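You operate a simulated robot arm through the tools that you are given. There is no shell and no other tool.

You are at the controls of a simulated robot arm. One attempt, no reset.

Task
Brush out the cream pad, clear the brush, comb the pad through and mist it with shine.
Fine: blue slicker brush and teal comb back; nine puffs at most. Set down upright: teal wide comb.

Only the result counts: the job must be done as asked and must still hold three seconds after the hand-in. Knocking over, shifting, dropping, spilling or breaking anything else fails it.

Robot
A 6-joint arm with a two-finger gripper, fixed in place. Base frame: the origin is on the floor under the middle of its stand, x ahead of it, y to its left, z up; the work surface is at about z = 0.75. Readings come in m, degrees, newtons and seconds.
With the tool pointing down near the work surface it reaches from about 0.36 to 0.86 m from the base axis. Its first joint turns from -166.0 to 166.0 degrees. Payload 2.45 kg.
Tool frame: the origin (TCP) lies between the finger pads and is the grasp point; the fingertips stand 0.02 m ahead of it; z points along the fingers, y is the line along which they close. The gripper opens to 0.14 m; its body begins 0.168 m behind the TCP.
Orientation is told as [roll, pitch, yaw] about the base's x, y, z axes, in that order, counted from this pose: with the fingers straight down and closing along the base's y, the tool's x points along the base's -x, its y along +y and its z along -z.

Tools
- The arm moves only by the tool nudge_tool. Its argument "targets" is a list of rows, each an object of numbers (a shift or turn left out is 0, a gripper value left out holds the last): "rx", "ry", "rz": the turn, a rotation vector about the base's x, y, z in units of 4 degrees (1.0 is 4 degrees); "dx", "dy", "dz": the shift along the base's x, y, z in units of 25 mm (1.0 is 25 mm); "jaw": the gripper command, from -1 (fully open) to 1 (shut), values between in proportion. In form: [{"rx": .., "ry": .., "rz": .., "dx": .., "dy": .., "dz": .., "jaw": ..}, ...]. A call has 1 to 20 rows; each row shifts and turns the commanded pose from where the row before left it. A call with a number of a shift or a turn outside -1 to 1 is refused whole. Rows are played at 5 a second. More than 0.05 m and 8.6 degrees between two rows, or a gripper value outside its range, and nothing of the call is played. Where a pose cannot be reached the arm comes as near as it can. A force on the tool above 40 N (or 10 N above the force at the start of the call, whichever is more), or a blocked arm, ends the call early, and 0.2 s more pass. Each finger travels about 0.045 m/s and halts on what it meets, pressing with about 36 N; the grip force reading is that of the motor and also rises with nothing between the fingers. The clock runs only during rows and for 0.2 s after the last one: add rows that do not move to give the fingers time. The reply holds the time, the measured pose of the TCP, the force on the tool along the base axes, the opening and the grip force, in the units named above and with some noise, with the torque about the TCP (base axes, N m) and any sound that the robot's microphone picked up.
- Cameras (640 x 400 px; columns grow to the right, rows downward): "scene" is fixed at [0.4001, 0.6503, 1.5617]; the picture's right is [-1.00, -0.06, 0.00], its down [-0.06, 0.95, -0.31] and it looks along [0.02, -0.31, -0.95] (base axes); focal length 237 px, centre (320, 200). "wrist" rides on the gripper at [0.078, 0.011, -0.209] in the tool frame; the picture's right is [-0.14, 0.99, 0.00], its down [-0.92, -0.13, -0.37] and it looks along [-0.37, -0.05, 0.93] (tool axes); focal length 280 px, centre (320, 200). There is no depth. A picture from a camera that has moved, and an enlarged one, comes with that camera's place and axes in the base frame and with its lens.
- grab_frame(camera): a new picture of that camera. The clock stands still meanwhile.
- raise_lower(by): moves the trunk up (or, below 0, down) by that many m; the arm rides with it, the base frame stays. It gives what a move gives, with no picture.
- zoom(camera, box): a new picture of the part [left, top, right, bottom] of that camera's present view, enlarged. The clock stands still meanwhile.
- hand_in(): hands the job in; it is judged then, once.

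Nothing tells you positions but the pictures and the camera data. Unless the task says otherwise, let go and move clear before handing in.

The tools are called as a command line: name --argument value ..., lists and objects as JSON in quotes. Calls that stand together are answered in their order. nudge_tool: Moves the arm, as the interface text tells. Its arguments: {"type":"object","properties":{"targets":{"type":"array"}},"required":["targets"]} The other tools are called the same way: raise_lower (by) moves the trunk up or down; grab_frame (camera) takes a picture; zoom (camera, box) takes an enlarged picture of a part of a camera's view; hand_in () hands the job in.

At the start:

```text
t: 0.0
tool_pos: [0.3862, 0.3378, 1.1962]
tool_rot: [0.0, 0.0, 0.0]
ft_force: [-0.6, -0.3, -0.6]
moment: [0.02, -0.01, -0.03]
finger_gap: 0.14
finger_force: 0.0
trunk travel left (down, up): [-0.05, 0.18]
```

scene: 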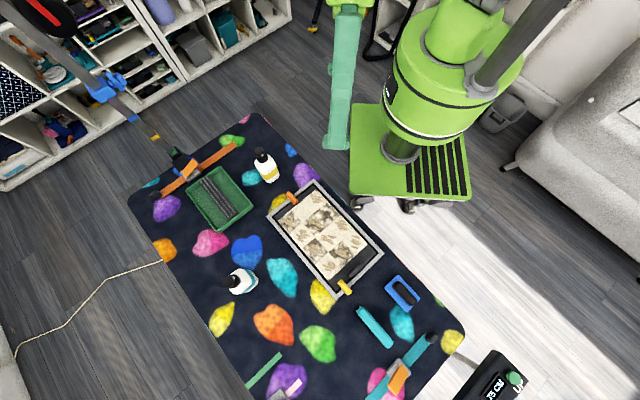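
wrist: 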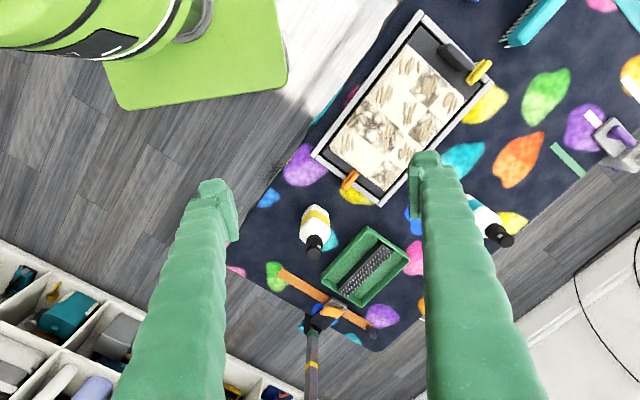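

I see a table with a dark patterned mat, a tray holding a cream pad with fur on it, a green bin with a ridged strip, two bottles, a teal comb and a blue item. I'll zoom in for details before moving.

zoom --camera "scene" --box '[240, 160, 400, 310]'

zoom --camera "scene" --box '[330, 250, 490, 400]'

zoom --camera "scene" --box '[140, 110, 300, 260]'

zoom --camera "scene" --box '[200, 250, 360, 400]'

```text
2.67 times, centred on (320, 235) of scene
camera zoom: at [0.4001, 0.6503, 1.5617], right [-1.0, -0.06, 0.0], down [-0.06, 0.95, -0.31], along [0.02, -0.31, -0.95], focal length 631 px, centre (320, 107)
```

zoom: 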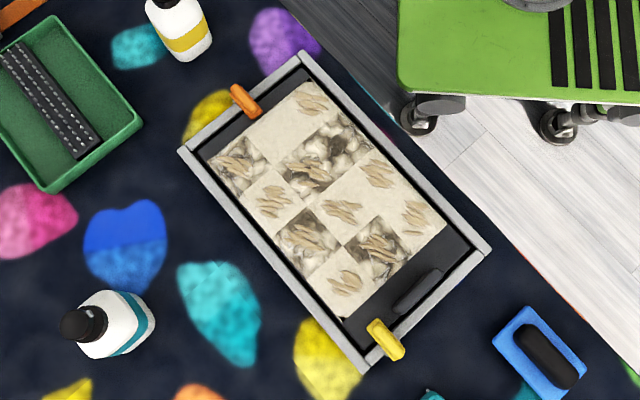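

```text
2.67 times, centred on (410, 325) of scene
camera zoom: at [0.4001, 0.6503, 1.5617], right [-1.0, -0.06, 0.0], down [-0.06, 0.95, -0.31], along [0.02, -0.31, -0.95], focal length 631 px, centre (80, -133)
```

zoom: 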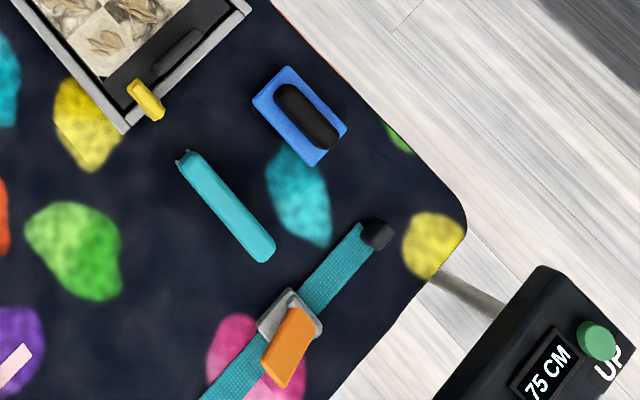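

```text
2.67 times, centred on (220, 185) of scene
camera zoom: at [0.4001, 0.6503, 1.5617], right [-1.0, -0.06, 0.0], down [-0.06, 0.95, -0.31], along [0.02, -0.31, -0.95], focal length 631 px, centre (587, 240)
```

zoom: 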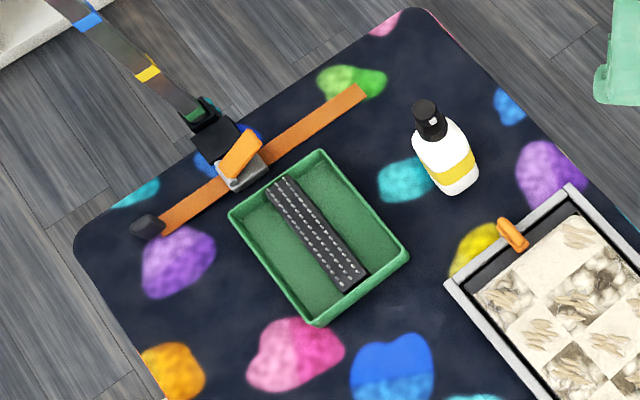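

```text
2.67 times, centred on (280, 325) of scene
camera zoom: at [0.4001, 0.6503, 1.5617], right [-1.0, -0.06, 0.0], down [-0.06, 0.95, -0.31], along [0.02, -0.31, -0.95], focal length 631 px, centre (427, -133)
```

zoom: 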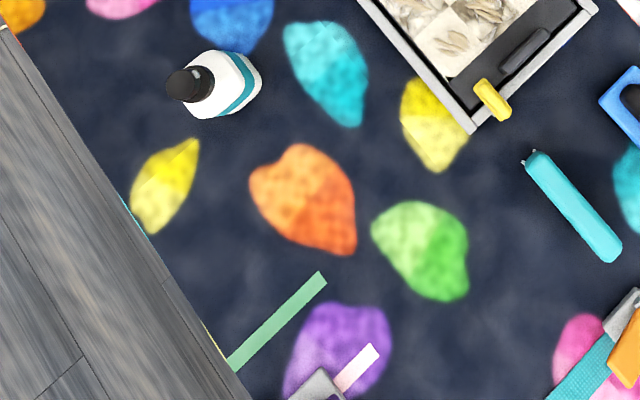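

I take the tray with the cream pad to be centred near (0.40, 0.51), its long side at about 135°. I'll zoom with the wrist camera to read the bottle labels and see how the tools lie.

zoom --camera "wrist" --box '[280, 190, 380, 260]'

zoom --camera "wrist" --box '[440, 170, 540, 260]'

zoom --camera "wrist" --box '[300, 0, 500, 210]'

zoom --camera "scene" --box '[210, 255, 270, 305]'

zoom --camera "scene" --box '[235, 140, 295, 190]'

zoom --camera "scene" --box '[440, 330, 560, 400]'

```text
5.71 times, centred on (330, 225) of wrist
camera zoom: at [0.3077, 0.3497, 1.4057], right [0.14, 0.99, 0.0], down [0.92, -0.13, 0.37], along [0.37, -0.05, -0.93], focal length 1602 px, centre (263, 57)
```

zoom: 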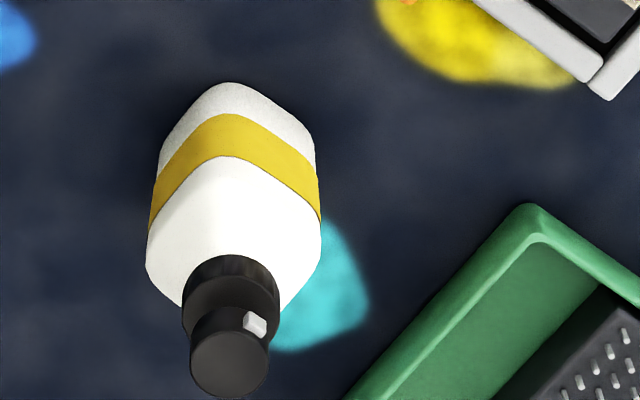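

```text
4.44 times, centred on (490, 215) of wrist
camera zoom: at [0.3077, 0.3497, 1.4057], right [0.14, 0.99, 0.0], down [0.92, -0.13, 0.37], along [0.37, -0.05, -0.93], focal length 1246 px, centre (-436, 133)
```

zoom: 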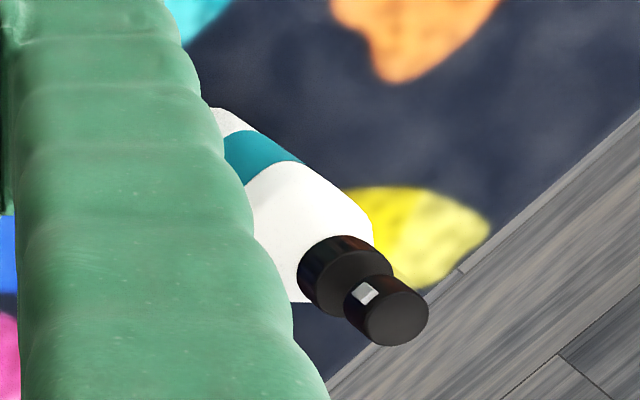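

```text
1.90 times, centred on (400, 105) of wrist
camera zoom: at [0.3077, 0.3497, 1.4057], right [0.14, 0.99, 0.0], down [0.92, -0.13, 0.37], along [0.37, -0.05, -0.93], focal length 534 px, centre (168, 381)
```

zoom: 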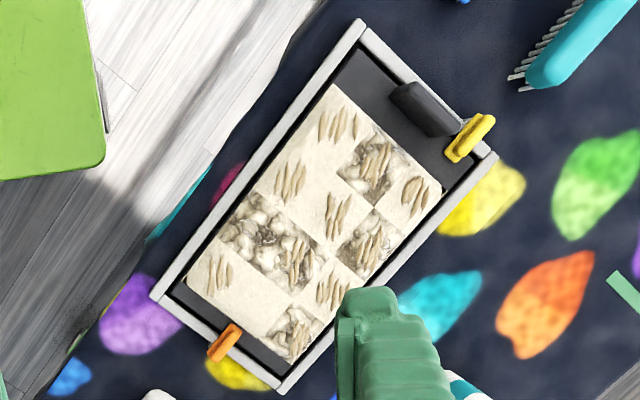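

```text
8.00 times, centred on (240, 280) of scene
camera zoom: at [0.4001, 0.6503, 1.5617], right [-1.0, -0.06, 0.0], down [-0.06, 0.95, -0.31], along [0.02, -0.31, -0.95], focal length 1894 px, centre (960, -440)
```

zoom: 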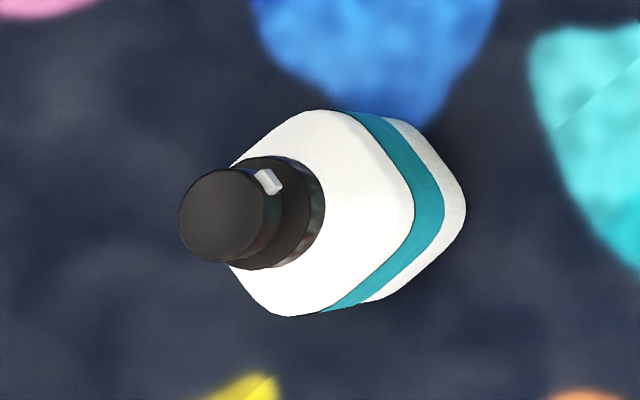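

```text
8.00 times, centred on (265, 165) of scene
camera zoom: at [0.4001, 0.6503, 1.5617], right [-1.0, -0.06, 0.0], down [-0.06, 0.95, -0.31], along [0.02, -0.31, -0.95], focal length 1894 px, centre (760, 480)
```

zoom: 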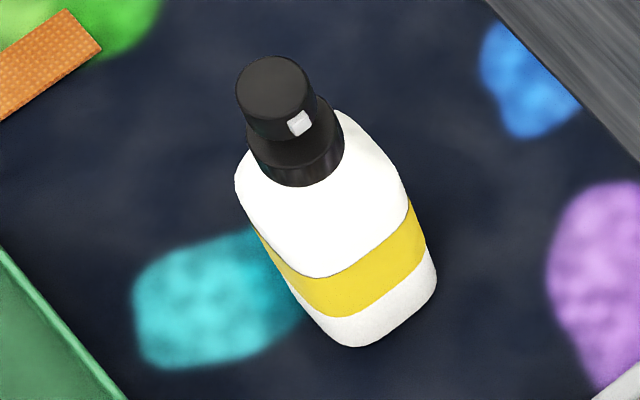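

```text
5.33 times, centred on (500, 365) of scene
camera zoom: at [0.4001, 0.6503, 1.5617], right [-1.0, -0.06, 0.0], down [-0.06, 0.95, -0.31], along [0.02, -0.31, -0.95], focal length 1262 px, centre (-640, -680)
```

zoom: 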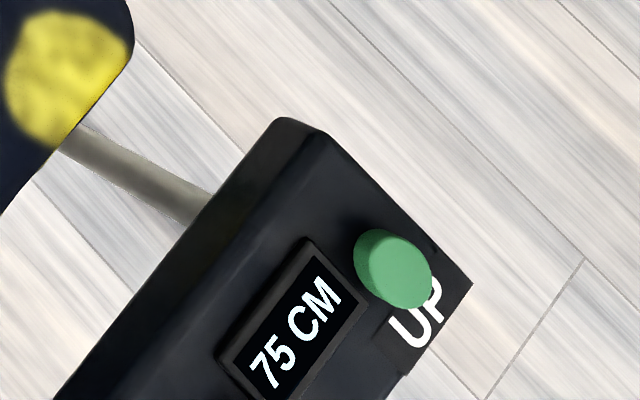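

Both bottles stand about 0.17 m tall and have black pump heads. The comb stands on its teeth, and the slicker lies bristles down with its handle on top. I'll move lower over the pad for close views.

nudge_tool --targets '[{"dx": -0.34, "dy": 0.81, "dz": -0.9, "jaw": -1}, {"dx": -0.34, "dy": 0.81, "dz": -0.9}, {"dx": -0.34, "dy": 0.81, "dz": -0.9}, {"dx": -0.34, "dy": 0.81, "dz": -0.9}, {"dx": -0.34, "dy": 0.81, "dz": -0.9}, {"dx": -0.34, "dy": 0.81, "dz": -0.9}, {"dx": -0.34, "dy": 0.81, "dz": -0.9}, {"dx": -0.34, "dy": 0.81, "dz": -0.9}, {"dx": -0.34, "dy": 0.81, "dz": -0.9}, {}]'

grab_frame --camera "wrist"

grab_frame --camera "scene"

```text
t: 2.2
tool_pos: [0.3088, 0.5196, 0.9947]
tool_rot: [0.0, 0.0, 0.0]
ft_force: [0.8, -0.4, 0.2]
moment: [-0.03, -0.03, -0.01]
finger_gap: 0.1397
finger_force: 0.1
trunk travel left (down, up): [-0.05, 0.18]
```

```text
taken
camera wrist: at [0.231, 0.531, 1.2034], right [0.14, 0.99, 0.0], down [0.92, -0.13, 0.37], along [0.37, -0.05, -0.93], focal length 280 px, centre (320, 200)
```

wrist: 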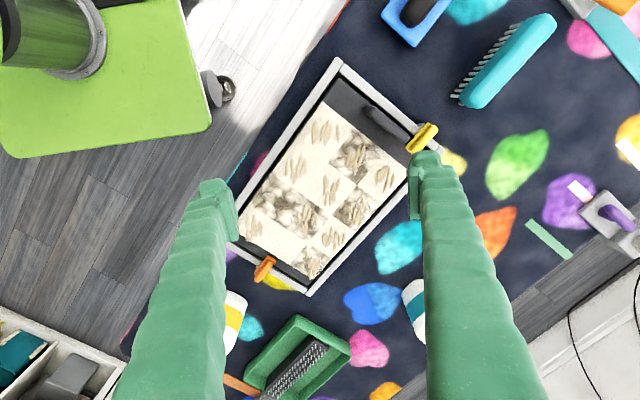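

```text
taken
```

scene: 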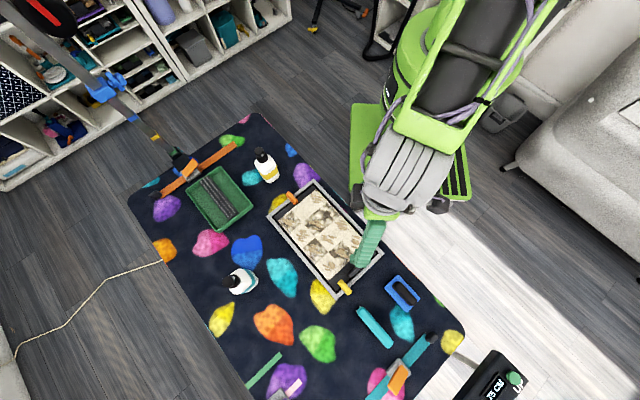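

zoom --camera "wrist" --box '[230, 60, 430, 290]'

zoom --camera "wrist" --box '[370, 0, 580, 130]'

zoom --camera "wrist" --box '[210, 280, 440, 400]'

zoom --camera "wrist" --box '[340, 70, 460, 170]'

```text
1.74 times, centred on (330, 175) of wrist
camera zoom: at [0.231, 0.531, 1.2034], right [0.14, 0.99, 0.0], down [0.92, -0.13, 0.37], along [0.37, -0.05, -0.93], focal length 488 px, centre (303, 244)
```

zoom: 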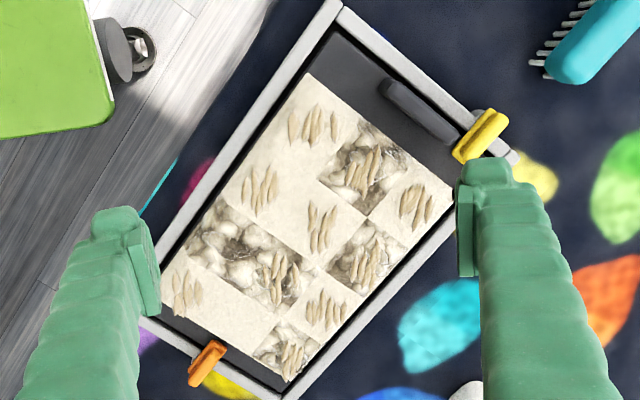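

```text
3.05 times, centred on (475, 65) of wrist
camera zoom: at [0.231, 0.531, 1.2034], right [0.14, 0.99, 0.0], down [0.92, -0.13, 0.37], along [0.37, -0.05, -0.93], focal length 854 px, centre (-152, 611)
```

zoom: 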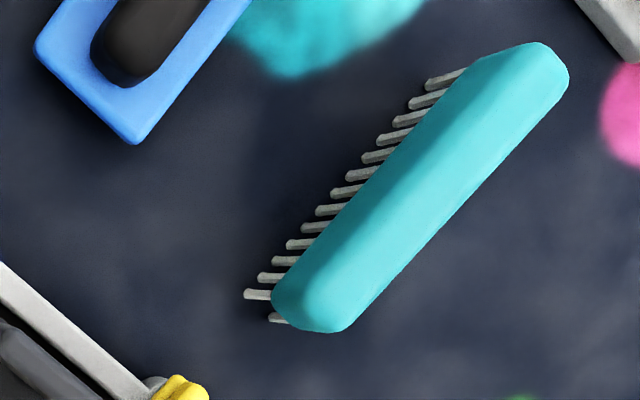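

```text
2.78 times, centred on (325, 340) of wrist
camera zoom: at [0.231, 0.531, 1.2034], right [0.14, 0.99, 0.0], down [0.92, -0.13, 0.37], along [0.37, -0.05, -0.93], focal length 780 px, centre (306, -190)
```

zoom: 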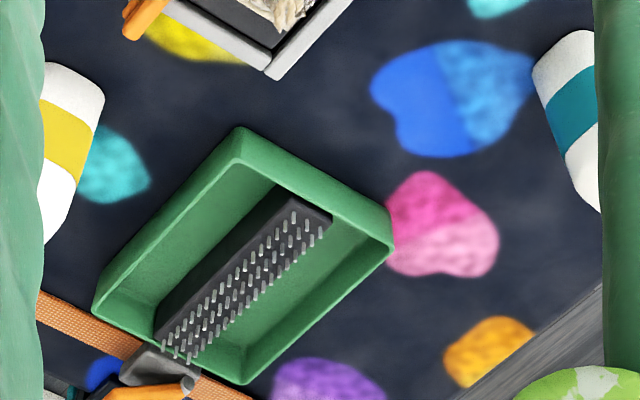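

```text
4.00 times, centred on (400, 120) of wrist
camera zoom: at [0.231, 0.531, 1.2034], right [0.14, 0.99, 0.0], down [0.92, -0.13, 0.37], along [0.37, -0.05, -0.93], focal length 1122 px, centre (0, 520)
```

zoom: 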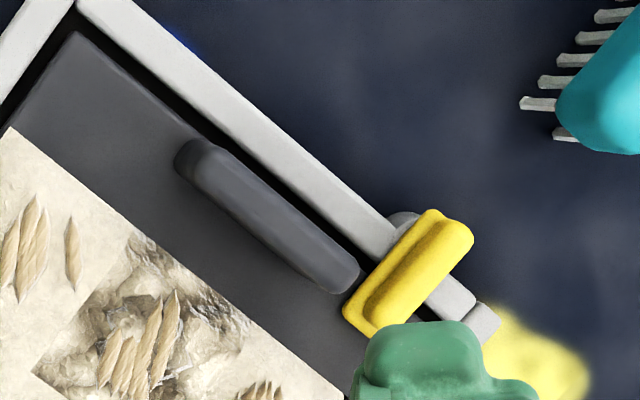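

The pad is a 3 x 4 patchwork about 0.17 x 0.24 m, with grey matted patches and tan tufts. Next I'll tilt the camera for side views of the bottles, tray and tools.

nudge_tool --targets '[{"dx": 0.14, "dy": -0.72, "ry": -1}, {"dx": 0.14, "dy": -0.72, "ry": -1}, {"dx": 0.14, "dy": -0.72, "ry": -1}, {"dx": 0.14, "dy": -0.72, "ry": -1}, {"dx": 0.14, "dy": -0.72, "ry": -1}, {"dx": 0.14, "dy": -0.72, "ry": -1}, {"dx": 0.14, "dy": -0.72, "ry": -1}, {"dx": 0.14, "dy": -0.72, "ry": -1}, {"dx": 0.14, "dy": -0.72, "ry": -1}, {"dx": 0.14, "dy": -0.72, "ry": -1}, {}]'

grab_frame --camera "wrist"

```text
t: 4.6
tool_pos: [0.345, 0.3412, 0.9935]
tool_rot: [0.0, -40.0, -0.1]
ft_force: [-0.5, -0.3, -0.3]
moment: [0.0, -0.02, 0.0]
finger_gap: 0.1399
finger_force: 0.1
trunk travel left (down, up): [-0.05, 0.18]
```

```text
taken
camera wrist: at [0.1501, 0.3526, 1.104], right [0.1, 0.99, 0.09], down [0.47, -0.13, 0.87], along [0.88, -0.05, -0.48], focal length 280 px, centre (320, 200)
```

wrist: 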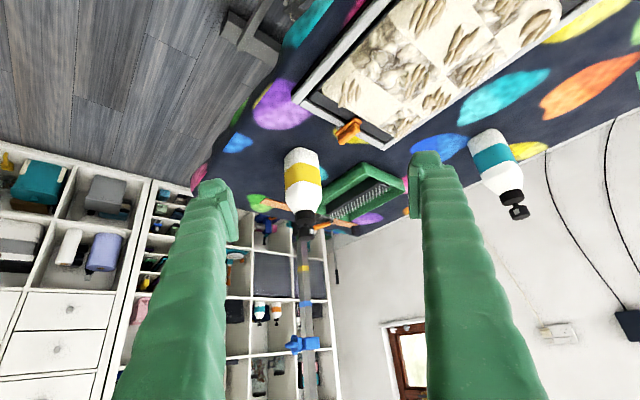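

zoom --camera "wrist" --box '[260, 140, 350, 250]'

zoom --camera "wrist" --box '[450, 120, 550, 230]'

zoom --camera "wrist" --box '[290, 0, 580, 150]'

zoom --camera "wrist" --box '[310, 150, 420, 230]'

```text
3.64 times, centred on (305, 195) of wrist
camera zoom: at [0.1501, 0.3526, 1.104], right [0.1, 0.99, 0.09], down [0.47, -0.13, 0.87], along [0.88, -0.05, -0.48], focal length 1020 px, centre (374, 218)
```

zoom: 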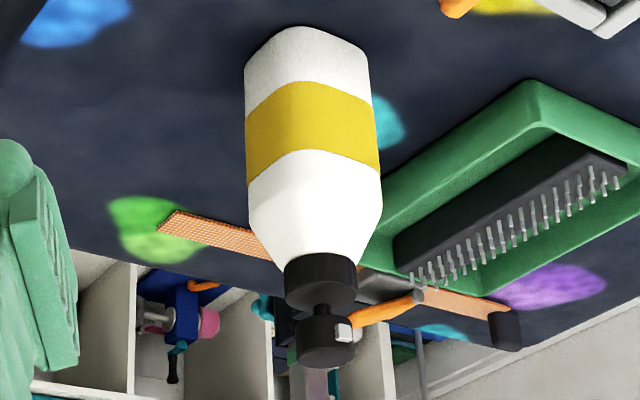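

```text
3.64 times, centred on (500, 175) of wrist
camera zoom: at [0.1501, 0.3526, 1.104], right [0.1, 0.99, 0.09], down [0.47, -0.13, 0.87], along [0.88, -0.05, -0.48], focal length 1020 px, centre (-334, 291)
```

zoom: 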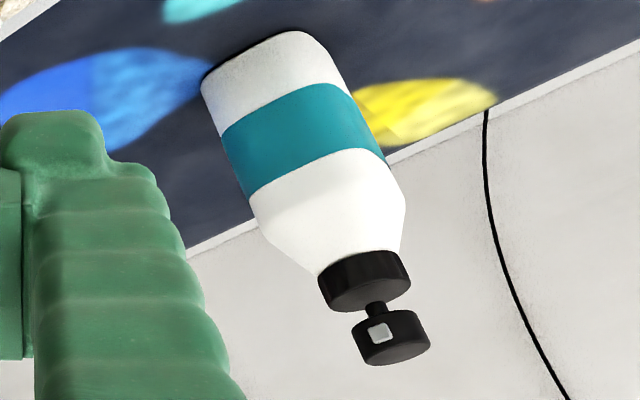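

```text
2.21 times, centred on (435, 75) of wrist
camera zoom: at [0.1501, 0.3526, 1.104], right [0.1, 0.99, 0.09], down [0.47, -0.13, 0.87], along [0.88, -0.05, -0.48], focal length 619 px, centre (66, 476)
```

zoom: 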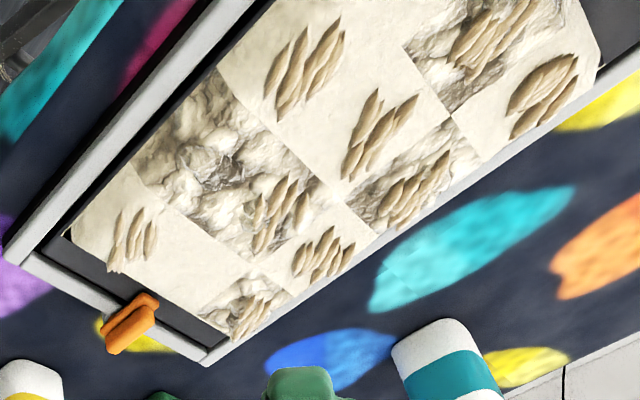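

```text
5.00 times, centred on (365, 190) of wrist
camera zoom: at [0.1501, 0.3526, 1.104], right [0.1, 0.99, 0.09], down [0.47, -0.13, 0.87], along [0.88, -0.05, -0.48], focal length 1402 px, centre (95, 250)
```

zoom: 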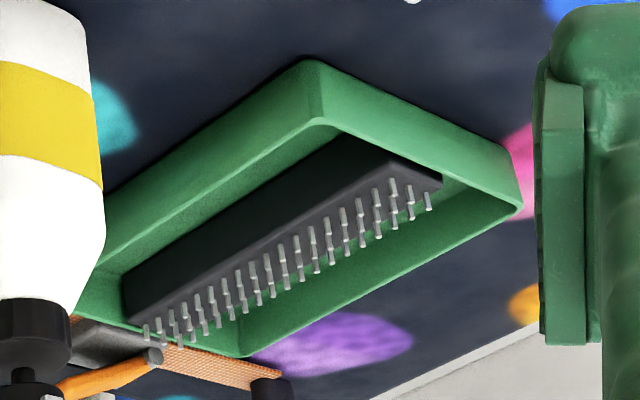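

No writing shows on these sides of the bottles. I'll circle round to see the far side of the yellow-banded bottle from the robot's right.

nudge_tool --targets '[{"dx": 0.5, "dy": -0.5, "rz": 1, "dz": 0.3}, {"dx": 0.5, "dy": -0.5, "rz": 1, "dz": 0.3}, {"dx": 0.5, "dy": -0.5, "rz": 1, "dz": 0.3}, {"dx": 0.5, "dy": -0.5, "rz": 1}, {"dx": 0.5, "dy": -0.5, "rz": 1}, {"dx": 0.5, "dy": -0.5, "rz": 1}, {"dx": 0.5, "dy": -0.5, "rz": 1}, {"dx": 0.5, "dy": -0.5, "rz": 1}, {"dx": 0.5, "dy": -0.5, "rz": 1}, {"dx": 0.5, "dy": -0.5, "rz": 1}, {"dx": 0.5, "dy": -0.5, "rz": 1}, {"dx": 0.5, "dy": -0.5, "rz": 1}, {"dx": 0.5, "dy": -0.5, "rz": 1}, {"dx": 0.5, "dy": -0.5, "rz": 1}, {"dx": 0.5, "dy": -0.5, "rz": 1}, {"dx": 0.5, "dy": -0.5, "rz": 1}, {"dx": 0.5, "dy": -0.5, "rz": 1}, {"dx": 0.5, "dy": -0.5, "rz": 1}, {"dx": 0.5, "dy": -0.5, "rz": 1}, {"dx": 0.5, "dy": -0.5, "rz": 1}]'

grab_frame --camera "wrist"

```text
t: 8.8
tool_pos: [0.4767, 0.3074, 1.0243]
tool_rot: [-0.4, -40.0, 31.8]
ft_force: [-0.3, 0.2, 0.3]
moment: [-0.02, -0.02, 0.0]
finger_gap: 0.14
finger_force: 0.0
out of reach, approached as far as the arm can: row 2, 3, 4, 5, 6, 7, 8, 9, 10, 11, 12, 13, 14, 15, 16, 17, 18, 19, 20
trunk travel left (down, up): [-0.05, 0.18]
```

```text
taken
camera wrist: at [0.3043, 0.2172, 1.1343], right [-0.43, 0.9, 0.08], down [0.46, 0.14, 0.87], along [0.78, 0.41, -0.48], focal length 280 px, centre (320, 200)
```

wrist: 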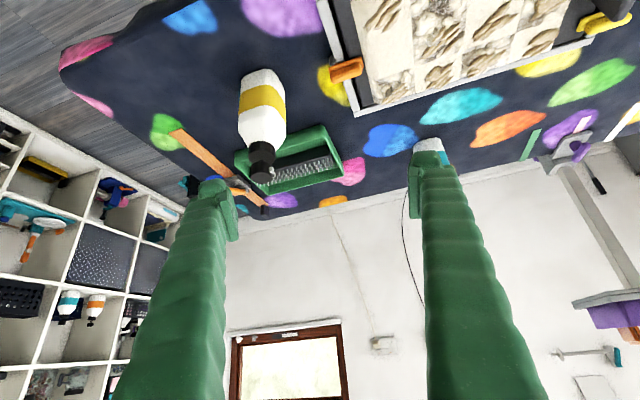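

zoom --camera "wrist" --box '[220, 50, 320, 200]'

nudge_tool --targets '[{}]'

```text
2.67 times, centred on (270, 125) of wrist
camera zoom: at [0.3043, 0.2172, 1.1343], right [-0.43, 0.9, 0.08], down [0.46, 0.14, 0.87], along [0.78, 0.41, -0.48], focal length 748 px, centre (453, 400)
```

zoom: 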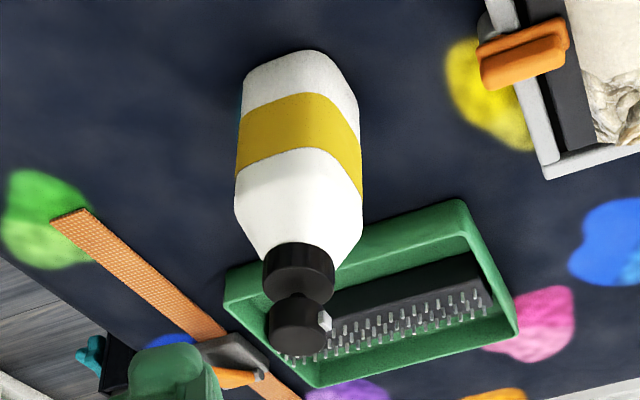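

```text
t: 9.2
tool_pos: [0.4766, 0.3081, 1.0238]
tool_rot: [-0.4, -40.0, 31.8]
ft_force: [-0.8, -0.3, -0.4]
moment: [0.01, 0.0, -0.01]
finger_gap: 0.1401
finger_force: 0.1
trunk travel left (down, up): [-0.05, 0.18]
```

Still no marking on the three visible faces; the back face, opposite the nozzle, is unseen. I'll level the tool and then look from the outer side.

nudge_tool --targets '[{"rx": -0.527, "ry": 0.85, "dz": 0.3}, {"rx": -0.527, "ry": 0.85, "dz": 0.3}, {"rx": -0.527, "ry": 0.85, "dz": 0.3}, {"rx": -0.527, "ry": 0.85, "dz": 0.3}, {"rx": -0.527, "ry": 0.85}, {"rx": -0.527, "ry": 0.85}, {"rx": -0.527, "ry": 0.85}, {"rx": -0.527, "ry": 0.85}, {"rx": -0.527, "ry": 0.85}, {"rx": -0.527, "ry": 0.85}, {}]'

nudge_tool --targets '[{"dx": 0.6, "dy": -0.3, "rz": 1}, {"dx": 0.6, "dy": -0.3, "rz": 1}, {"dx": 0.6, "dy": -0.3, "rz": 1}, {"dx": 0.6, "dy": -0.3, "rz": 1}, {"dx": 0.6, "dy": -0.3, "rz": 1}, {"dx": 0.6, "dy": -0.3, "rz": 1}, {"dx": 0.6, "dy": -0.3, "rz": 1}, {"dx": 0.6, "dy": -0.3, "rz": 1}, {"dx": 0.6, "dy": -0.3, "rz": 1}, {"dx": 0.6, "dy": -0.3, "rz": 1}, {"dx": 0.6, "dy": -0.3, "rz": 1}, {"dx": 0.6, "dy": -0.3, "rz": 1}, {"dx": 0.6, "dy": -0.3, "rz": 1}, {"dx": 0.6, "dy": -0.3, "rz": 1}, {"rz": 1}, {"rz": 1}, {"rz": 1}, {"rz": 1}, {"rz": 1}, {}]'

grab_frame --camera "wrist"

```text
t: 11.6
tool_pos: [0.4959, 0.2799, 1.0388]
tool_rot: [-6.3, -18.0, 31.9]
ft_force: [0.2, 0.9, 0.1]
moment: [0.0, 0.06, -0.01]
finger_gap: 0.1401
finger_force: 0.1
out of reach, approached as far as the arm can: row 2, 3, 4, 5, 6, 7, 8
trunk travel left (down, up): [-0.05, 0.18]
```

```text
t: 15.8
tool_pos: [0.7047, 0.1748, 1.0389]
tool_rot: [-6.4, -18.1, 108.0]
ft_force: [0.4, 0.2, 0.1]
moment: [0.0, -0.02, -0.01]
finger_gap: 0.14
finger_force: 0.0
trunk travel left (down, up): [-0.05, 0.18]
```

```text
taken
camera wrist: at [0.7154, 0.0338, 1.2115], right [-0.99, -0.15, -0.06], down [-0.15, 0.75, 0.65], along [-0.05, 0.65, -0.76], focal length 280 px, centre (320, 200)
```

wrist: 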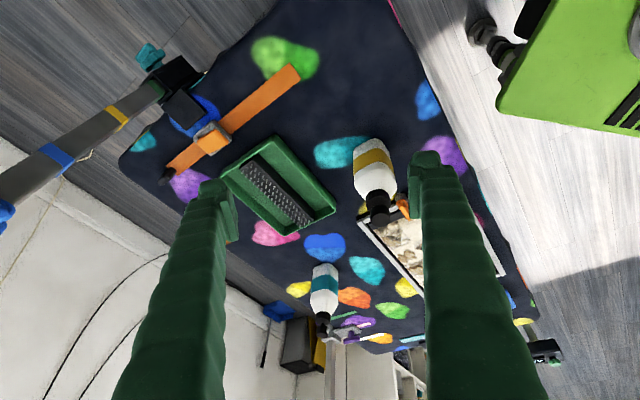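

zoom --camera "wrist" --box '[330, 125, 430, 235]'

zoom --camera "wrist" --box '[295, 250, 365, 345]'

zoom --camera "wrist" --box '[215, 125, 345, 245]'

```text
3.64 times, centred on (380, 180) of wrist
camera zoom: at [0.7154, 0.0338, 1.2115], right [-0.99, -0.15, -0.06], down [-0.15, 0.75, 0.65], along [-0.05, 0.65, -0.76], focal length 1020 px, centre (102, 273)
```

zoom: 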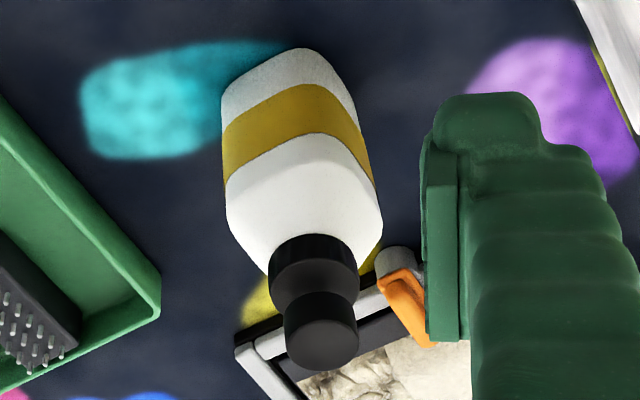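

```text
4.21 times, centred on (330, 298) of wrist
camera zoom: at [0.7154, 0.0338, 1.2115], right [-0.99, -0.15, -0.06], down [-0.15, 0.75, 0.65], along [-0.05, 0.65, -0.76], focal length 1181 px, centre (278, -210)
```

zoom: 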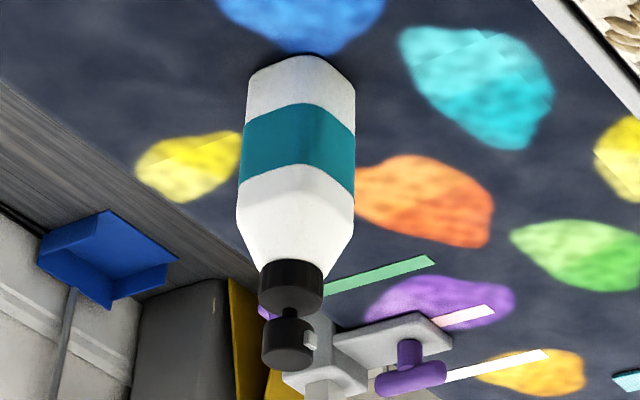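

```text
3.33 times, centred on (280, 185) of wrist
camera zoom: at [0.7154, 0.0338, 1.2115], right [-0.99, -0.15, -0.06], down [-0.15, 0.75, 0.65], along [-0.05, 0.65, -0.76], focal length 935 px, centre (453, 250)
```

zoom: 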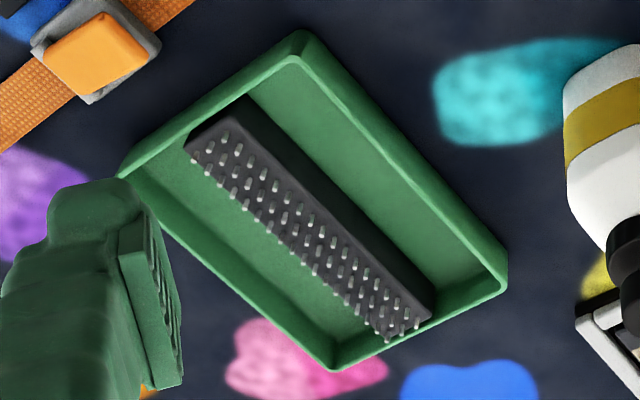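

zoom --camera "wrist" --box '[350, 135, 400, 180]'

zoom --camera "wrist" --box '[305, 260, 345, 305]'

zoom --camera "scene" --box '[230, 265, 265, 300]'

zoom --camera "scene" --box '[235, 340, 325, 400]'

zoom --camera "scene" --box '[0, 0, 320, 200]'

zoom --camera "scene" --box '[0, 0, 150, 130]'

```text
8.89 times, centred on (375, 158) of wrist
camera zoom: at [0.7154, 0.0338, 1.2115], right [-0.99, -0.15, -0.06], down [-0.15, 0.75, 0.65], along [-0.05, 0.65, -0.76], focal length 2492 px, centre (-169, 578)
```

zoom: 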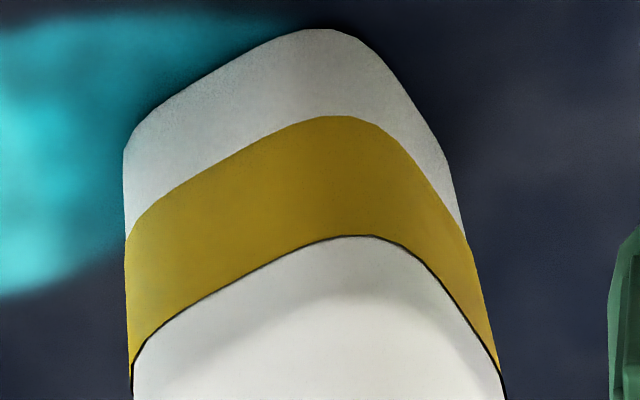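

```text
8.89 times, centred on (325, 282) of wrist
camera zoom: at [0.7154, 0.0338, 1.2115], right [-0.99, -0.15, -0.06], down [-0.15, 0.75, 0.65], along [-0.05, 0.65, -0.76], focal length 2492 px, centre (276, -533)
```

zoom: 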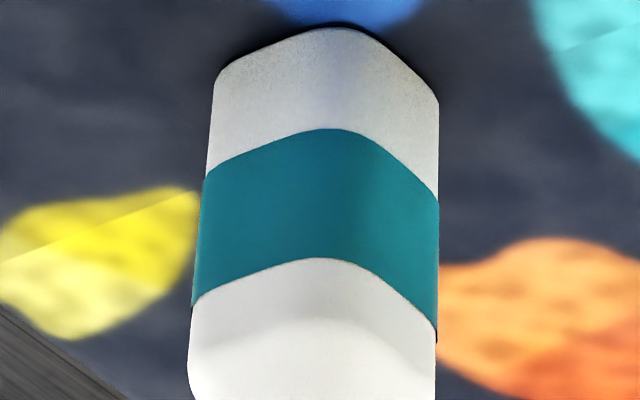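

```text
11.43 times, centred on (248, 282) of scene
camera zoom: at [0.4001, 0.6503, 1.5617], right [-1.0, -0.06, 0.0], down [-0.06, 0.95, -0.31], along [0.02, -0.31, -0.95], focal length 2705 px, centre (1149, -743)
```

zoom: 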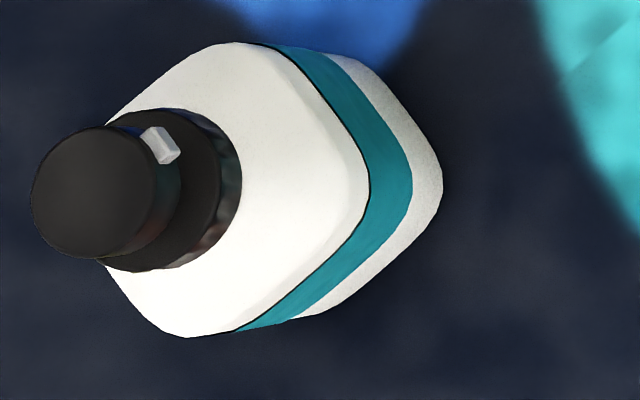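

```text
6.67 times, centred on (280, 370) of scene
camera zoom: at [0.4001, 0.6503, 1.5617], right [-1.0, -0.06, 0.0], down [-0.06, 0.95, -0.31], along [0.02, -0.31, -0.95], focal length 1578 px, centre (587, -933)
```

zoom: 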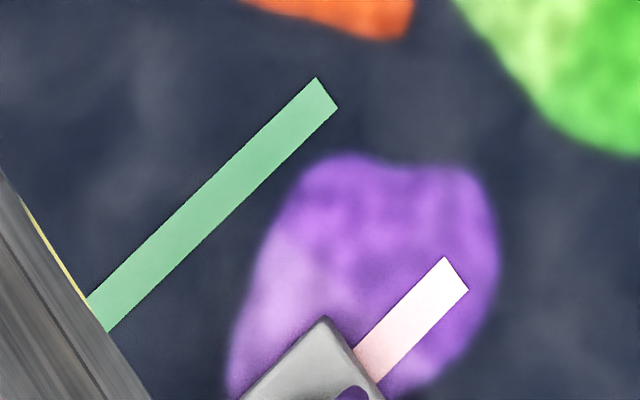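

```text
2.00 times, centred on (160, 100) of scene
camera zoom: at [0.4001, 0.6503, 1.5617], right [-1.0, -0.06, 0.0], down [-0.06, 0.95, -0.31], along [0.02, -0.31, -0.95], focal length 473 px, centre (640, 400)
```

zoom: 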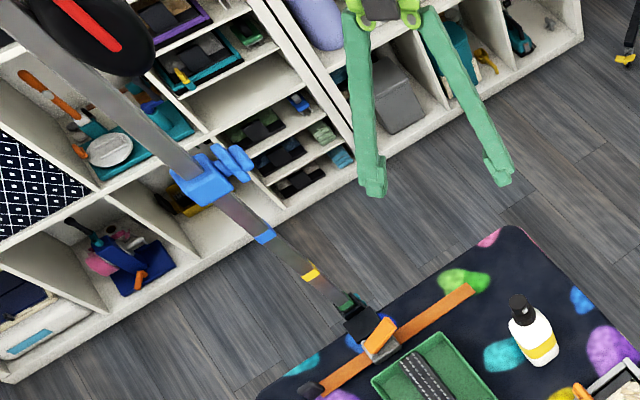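

```text
3.08 times, centred on (75, 65) of scene
camera zoom: at [0.4001, 0.6503, 1.5617], right [-1.0, -0.06, 0.0], down [-0.06, 0.95, -0.31], along [0.02, -0.31, -0.95], focal length 728 px, centre (1074, 615)
```

zoom: 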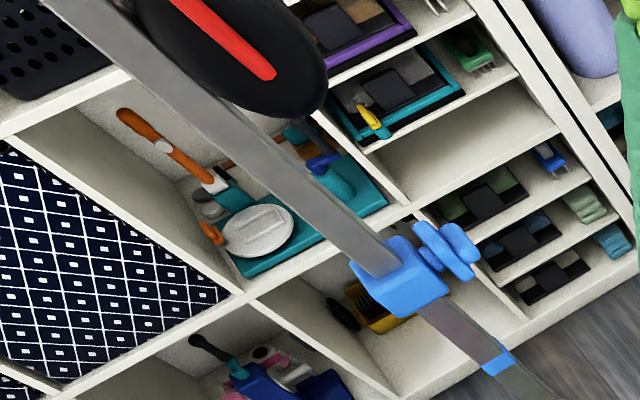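

The bottles carry no text, so only the band colour tells them apart; the yellow-banded one stands by the pad well within reach. Next I'll level the tool and look closely at the brush and comb.

nudge_tool --targets '[{"rx": -0.96, "ry": 0.03, "dz": 0.2}, {"rx": -0.96, "ry": 0.03, "dz": 0.2}, {"rx": -0.96, "ry": 0.03}, {"rx": -0.96, "ry": 0.03}, {"rx": -0.96, "ry": 0.03}, {"dx": -0.98, "dy": 0.54}, {"dx": -0.98, "dy": 0.54}, {"dx": -0.98, "dy": 0.54}, {"dx": -0.98, "dy": 0.54}, {"dx": -0.98, "dy": 0.54}, {"dx": -0.98, "dy": 0.54}, {"dx": -0.98, "dy": 0.54}, {"dx": -0.98, "dy": 0.54}, {"dx": -0.98, "dy": 0.54}, {"dx": -0.98, "dy": 0.54}, {"dx": -0.98, "dy": 0.54}, {"dx": -0.98, "dy": 0.54}]'

nudge_tool --targets '[{"dx": -0.98, "dy": 0.54, "rz": -0.9}, {"dx": -0.98, "dy": 0.54, "rz": -0.9}, {"dx": -0.98, "dy": 0.54, "rz": -0.9}, {"dx": -0.98, "dy": 0.54, "rz": -0.9}, {"dx": -0.98, "dy": 0.54, "rz": -0.9}, {"dx": -0.98, "dy": 0.54, "rz": -0.9}, {"dx": -0.98, "dy": 0.54, "rz": -0.9}, {"dx": -0.98, "dy": 0.54}, {"dx": -0.98, "dy": 0.54}, {"dx": -0.98, "dy": 0.54}, {"dx": -0.98, "dy": 0.54}, {"dx": -0.98, "dy": 0.54}, {}]'

grab_frame --camera "wrist"

```text
t: 19.4
tool_pos: [0.4108, 0.3364, 1.0487]
tool_rot: [-0.1, 0.2, 106.9]
ft_force: [-0.2, 0.2, 0.6]
moment: [-0.02, -0.02, 0.0]
finger_gap: 0.14
finger_force: 0.1
trunk travel left (down, up): [-0.05, 0.18]
```

```text
t: 22.2
tool_pos: [0.1173, 0.5003, 1.0497]
tool_rot: [0.0, 0.0, 81.6]
ft_force: [-0.8, -0.2, 0.1]
moment: [-0.03, 0.0, -0.01]
finger_gap: 0.1398
finger_force: 0.1
trunk travel left (down, up): [-0.05, 0.18]
```

```text
taken
camera wrist: at [0.0957, 0.4244, 1.2583], right [-0.96, 0.28, 0.0], down [0.26, 0.89, 0.37], along [0.1, 0.35, -0.93], focal length 280 px, centre (320, 200)
```

wrist: 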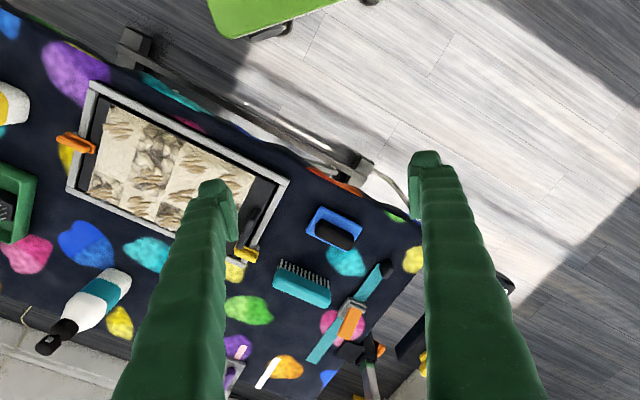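

zoom --camera "wrist" --box '[290, 190, 380, 260]'

zoom --camera "wrist" --box '[255, 245, 345, 320]'

zoom --camera "wrist" --box '[50, 75, 290, 270]'

```text
5.71 times, centred on (335, 225) of wrist
camera zoom: at [0.0957, 0.4244, 1.2583], right [-0.96, 0.28, 0.0], down [0.26, 0.89, 0.37], along [0.1, 0.35, -0.93], focal length 1602 px, centre (234, 57)
```

zoom: 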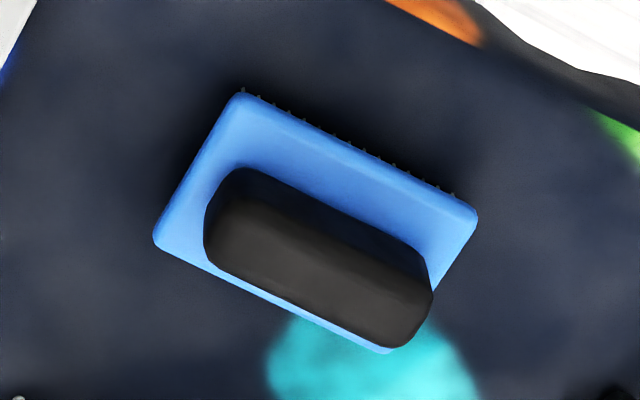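

```text
5.33 times, centred on (300, 282) of wrist
camera zoom: at [0.0957, 0.4244, 1.2583], right [-0.96, 0.28, 0.0], down [0.26, 0.89, 0.37], along [0.1, 0.35, -0.93], focal length 1495 px, centre (427, -240)
```

zoom: 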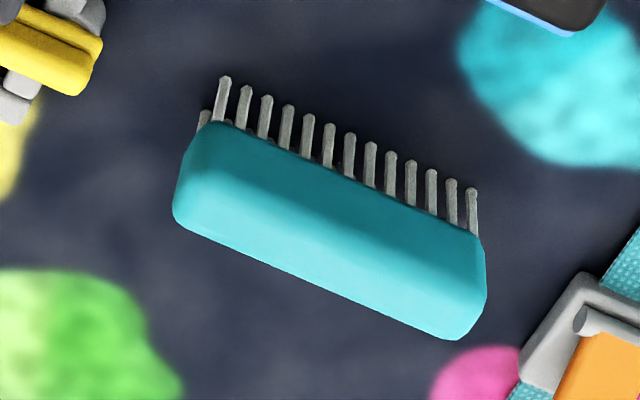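

```text
2.05 times, centred on (170, 172) of wrist
camera zoom: at [0.0957, 0.4244, 1.2583], right [-0.96, 0.28, 0.0], down [0.26, 0.89, 0.37], along [0.1, 0.35, -0.93], focal length 575 px, centre (628, 256)
```

zoom: 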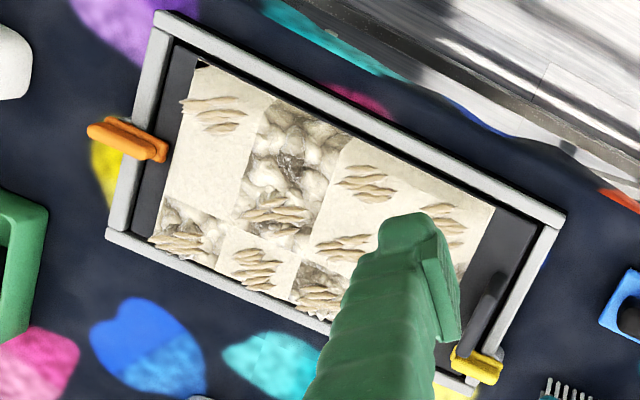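

The brush is at about (0.143, 0.683), handle top near z 0.80, and the comb at about (0.236, 0.772), top near z 0.815. Both are aligned with the table axes at 45°/135°. I'll turn to yaw 135 and hover over the brush handle with the fingers partly closed.

nudge_tool --targets '[{"dx": 0.075, "dy": 0.522, "rz": 0.954, "jaw": -0.1}, {"dx": 0.075, "dy": 0.522, "rz": 0.954}, {"dx": 0.075, "dy": 0.522, "rz": 0.954}, {"dx": 0.075, "dy": 0.522, "rz": 0.954}, {"dx": 0.075, "dy": 0.522, "rz": 0.954}, {"dx": 0.075, "dy": 0.522, "rz": 0.954}, {"dx": 0.075, "dy": 0.522, "rz": 0.954}, {"dx": 0.075, "dy": 0.522, "rz": 0.954}, {"dx": 0.075, "dy": 0.522, "rz": 0.954}, {"dx": 0.075, "dy": 0.522, "rz": 0.954}, {"dx": 0.075, "dy": 0.522, "rz": 0.954}, {"dx": 0.075, "dy": 0.522, "rz": 0.954}, {"dx": 0.075, "dy": 0.522, "rz": 0.954}, {"dx": 0.075, "dy": 0.522, "rz": 0.954}, {"dz": -1}, {"dz": -1}, {"dz": -1}, {"dz": -1}, {"dz": -1}, {}]'

grab_frame --camera "wrist"

grab_frame --camera "scene"

```text
t: 26.4
tool_pos: [0.1446, 0.6825, 0.9234]
tool_rot: [0.0, 0.1, 135.2]
ft_force: [-0.1, 0.6, 0.1]
moment: [-0.01, 0.0, -0.01]
finger_gap: 0.0769
finger_force: 0.1
trunk travel left (down, up): [-0.05, 0.18]
```

```text
taken
camera wrist: at [0.1912, 0.6211, 1.1333], right [-0.8, -0.61, 0.0], down [-0.56, 0.74, 0.37], along [-0.22, 0.29, -0.93], focal length 280 px, centre (320, 200)
```

wrist: 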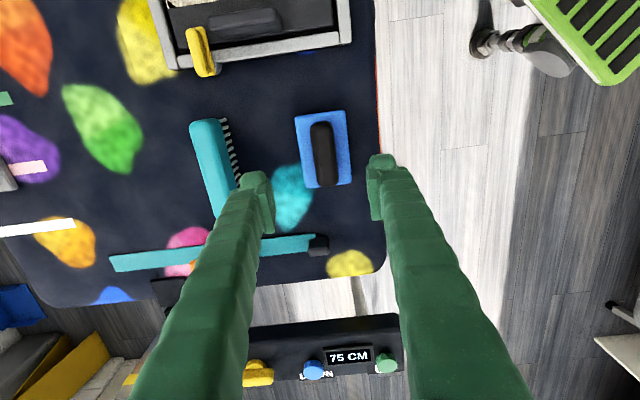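

```text
taken
```

scene: 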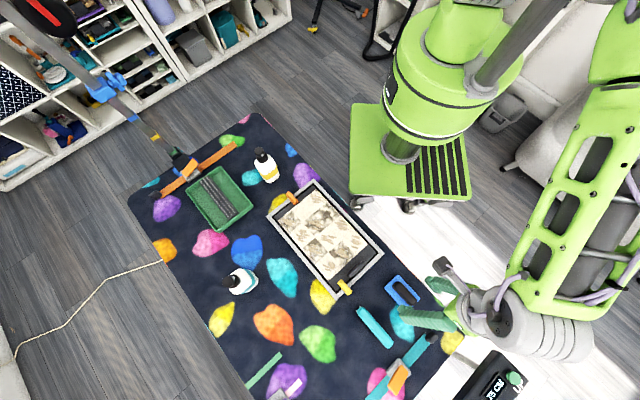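

zoom --camera "wrist" --box '[270, 90, 390, 210]'

zoom --camera "wrist" --box '[150, 0, 360, 90]'

zoom --camera "wrist" --box '[230, 300, 420, 400]'

```text
3.33 times, centred on (330, 150) of wrist
camera zoom: at [0.1912, 0.6211, 1.1333], right [-0.8, -0.61, 0.0], down [-0.56, 0.74, 0.37], along [-0.22, 0.29, -0.93], focal length 935 px, centre (287, 367)
```

zoom: 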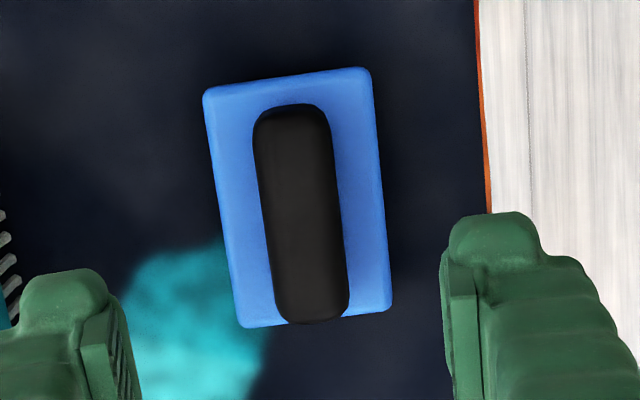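

```text
3.05 times, centred on (255, 45) of wrist
camera zoom: at [0.1912, 0.6211, 1.1333], right [-0.8, -0.61, 0.0], down [-0.56, 0.74, 0.37], along [-0.22, 0.29, -0.93], focal length 854 px, centre (518, 672)
```

zoom: 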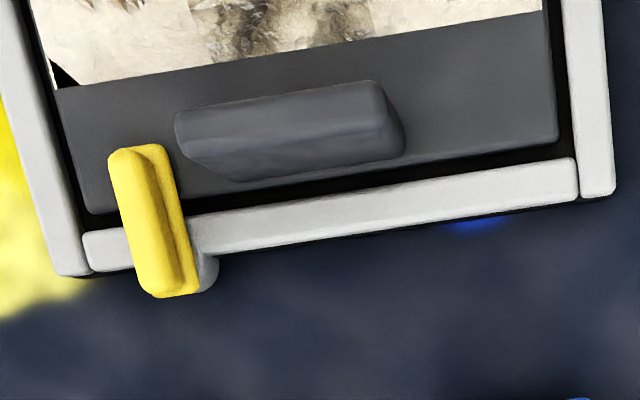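

```text
3.37 times, centred on (325, 350) of wrist
camera zoom: at [0.1912, 0.6211, 1.1333], right [-0.8, -0.61, 0.0], down [-0.56, 0.74, 0.37], along [-0.22, 0.29, -0.93], focal length 944 px, centre (303, -305)
```

zoom: 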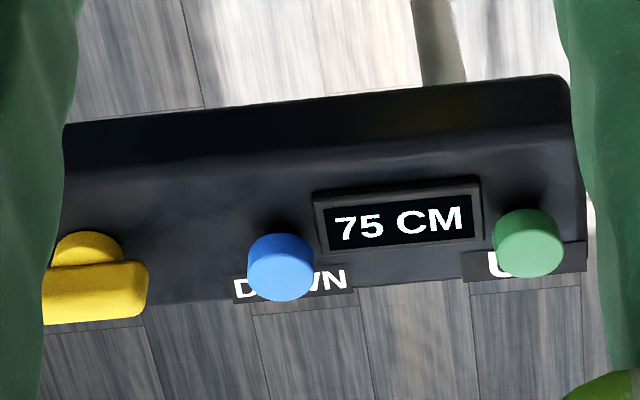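

Both tray clips hold the dark board, and the handle lies almost under the fingers. I'll descend to z ≈ 0.795 and close on the handle.

nudge_tool --targets '[{"dx": -0.08, "dy": -0.1, "dz": -0.857}, {"dz": -0.857}, {"dz": -0.857}, {"dz": -0.857}, {"dz": -0.857}, {"dz": -0.857}, {}]'

grab_frame --camera "wrist"

```text
t: 28.0
tool_pos: [0.1404, 0.68, 0.7955]
tool_rot: [0.1, 0.1, 135.2]
ft_force: [0.4, -0.7, 0.8]
moment: [-0.03, 0.0, -0.01]
finger_gap: 0.0771
finger_force: 0.0
trunk travel left (down, up): [-0.05, 0.18]
```

```text
taken
camera wrist: at [0.1889, 0.6182, 1.0047], right [-0.8, -0.61, 0.0], down [-0.56, 0.74, 0.37], along [-0.22, 0.29, -0.93], focal length 280 px, centre (320, 200)
```

wrist: 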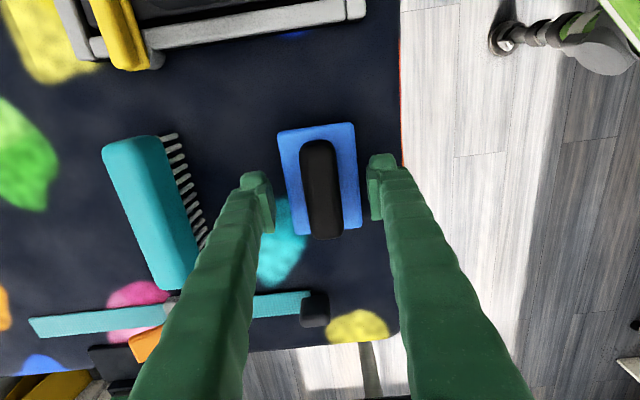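

zoom --camera "wrist" --box '[230, 110, 420, 260]'

nudge_tool --targets '[{"jaw": 1}, {}, {}, {}, {}, {}]'

zoom --camera "wrist" --box '[230, 110, 420, 260]'

```text
2.67 times, centred on (325, 185) of wrist
camera zoom: at [0.1889, 0.6182, 1.0047], right [-0.8, -0.61, 0.0], down [-0.56, 0.74, 0.37], along [-0.22, 0.29, -0.93], focal length 748 px, centre (307, 240)
```

zoom: 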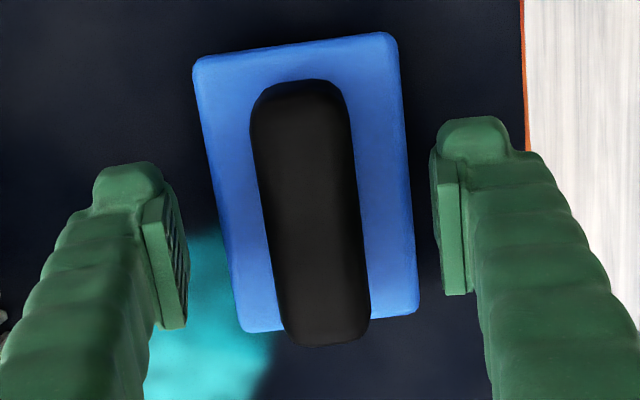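

```text
t: 29.4
tool_pos: [0.1416, 0.6796, 0.795]
tool_rot: [0.1, 0.1, 135.1]
ft_force: [-0.8, 0.9, 0.9]
moment: [-0.02, -0.01, -0.03]
finger_gap: 0.0265
finger_force: 36.5
trunk travel left (down, up): [-0.05, 0.18]
```

```text
2.67 times, centred on (325, 185) of wrist
camera zoom: at [0.1889, 0.618, 1.005], right [-0.8, -0.61, 0.0], down [-0.56, 0.74, 0.37], along [-0.22, 0.29, -0.93], focal length 748 px, centre (307, 240)
```

zoom: 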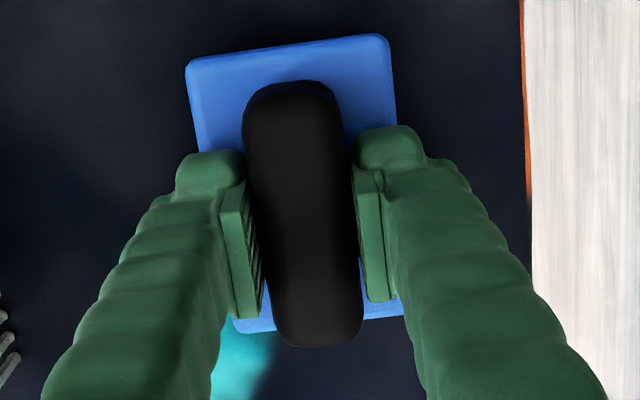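

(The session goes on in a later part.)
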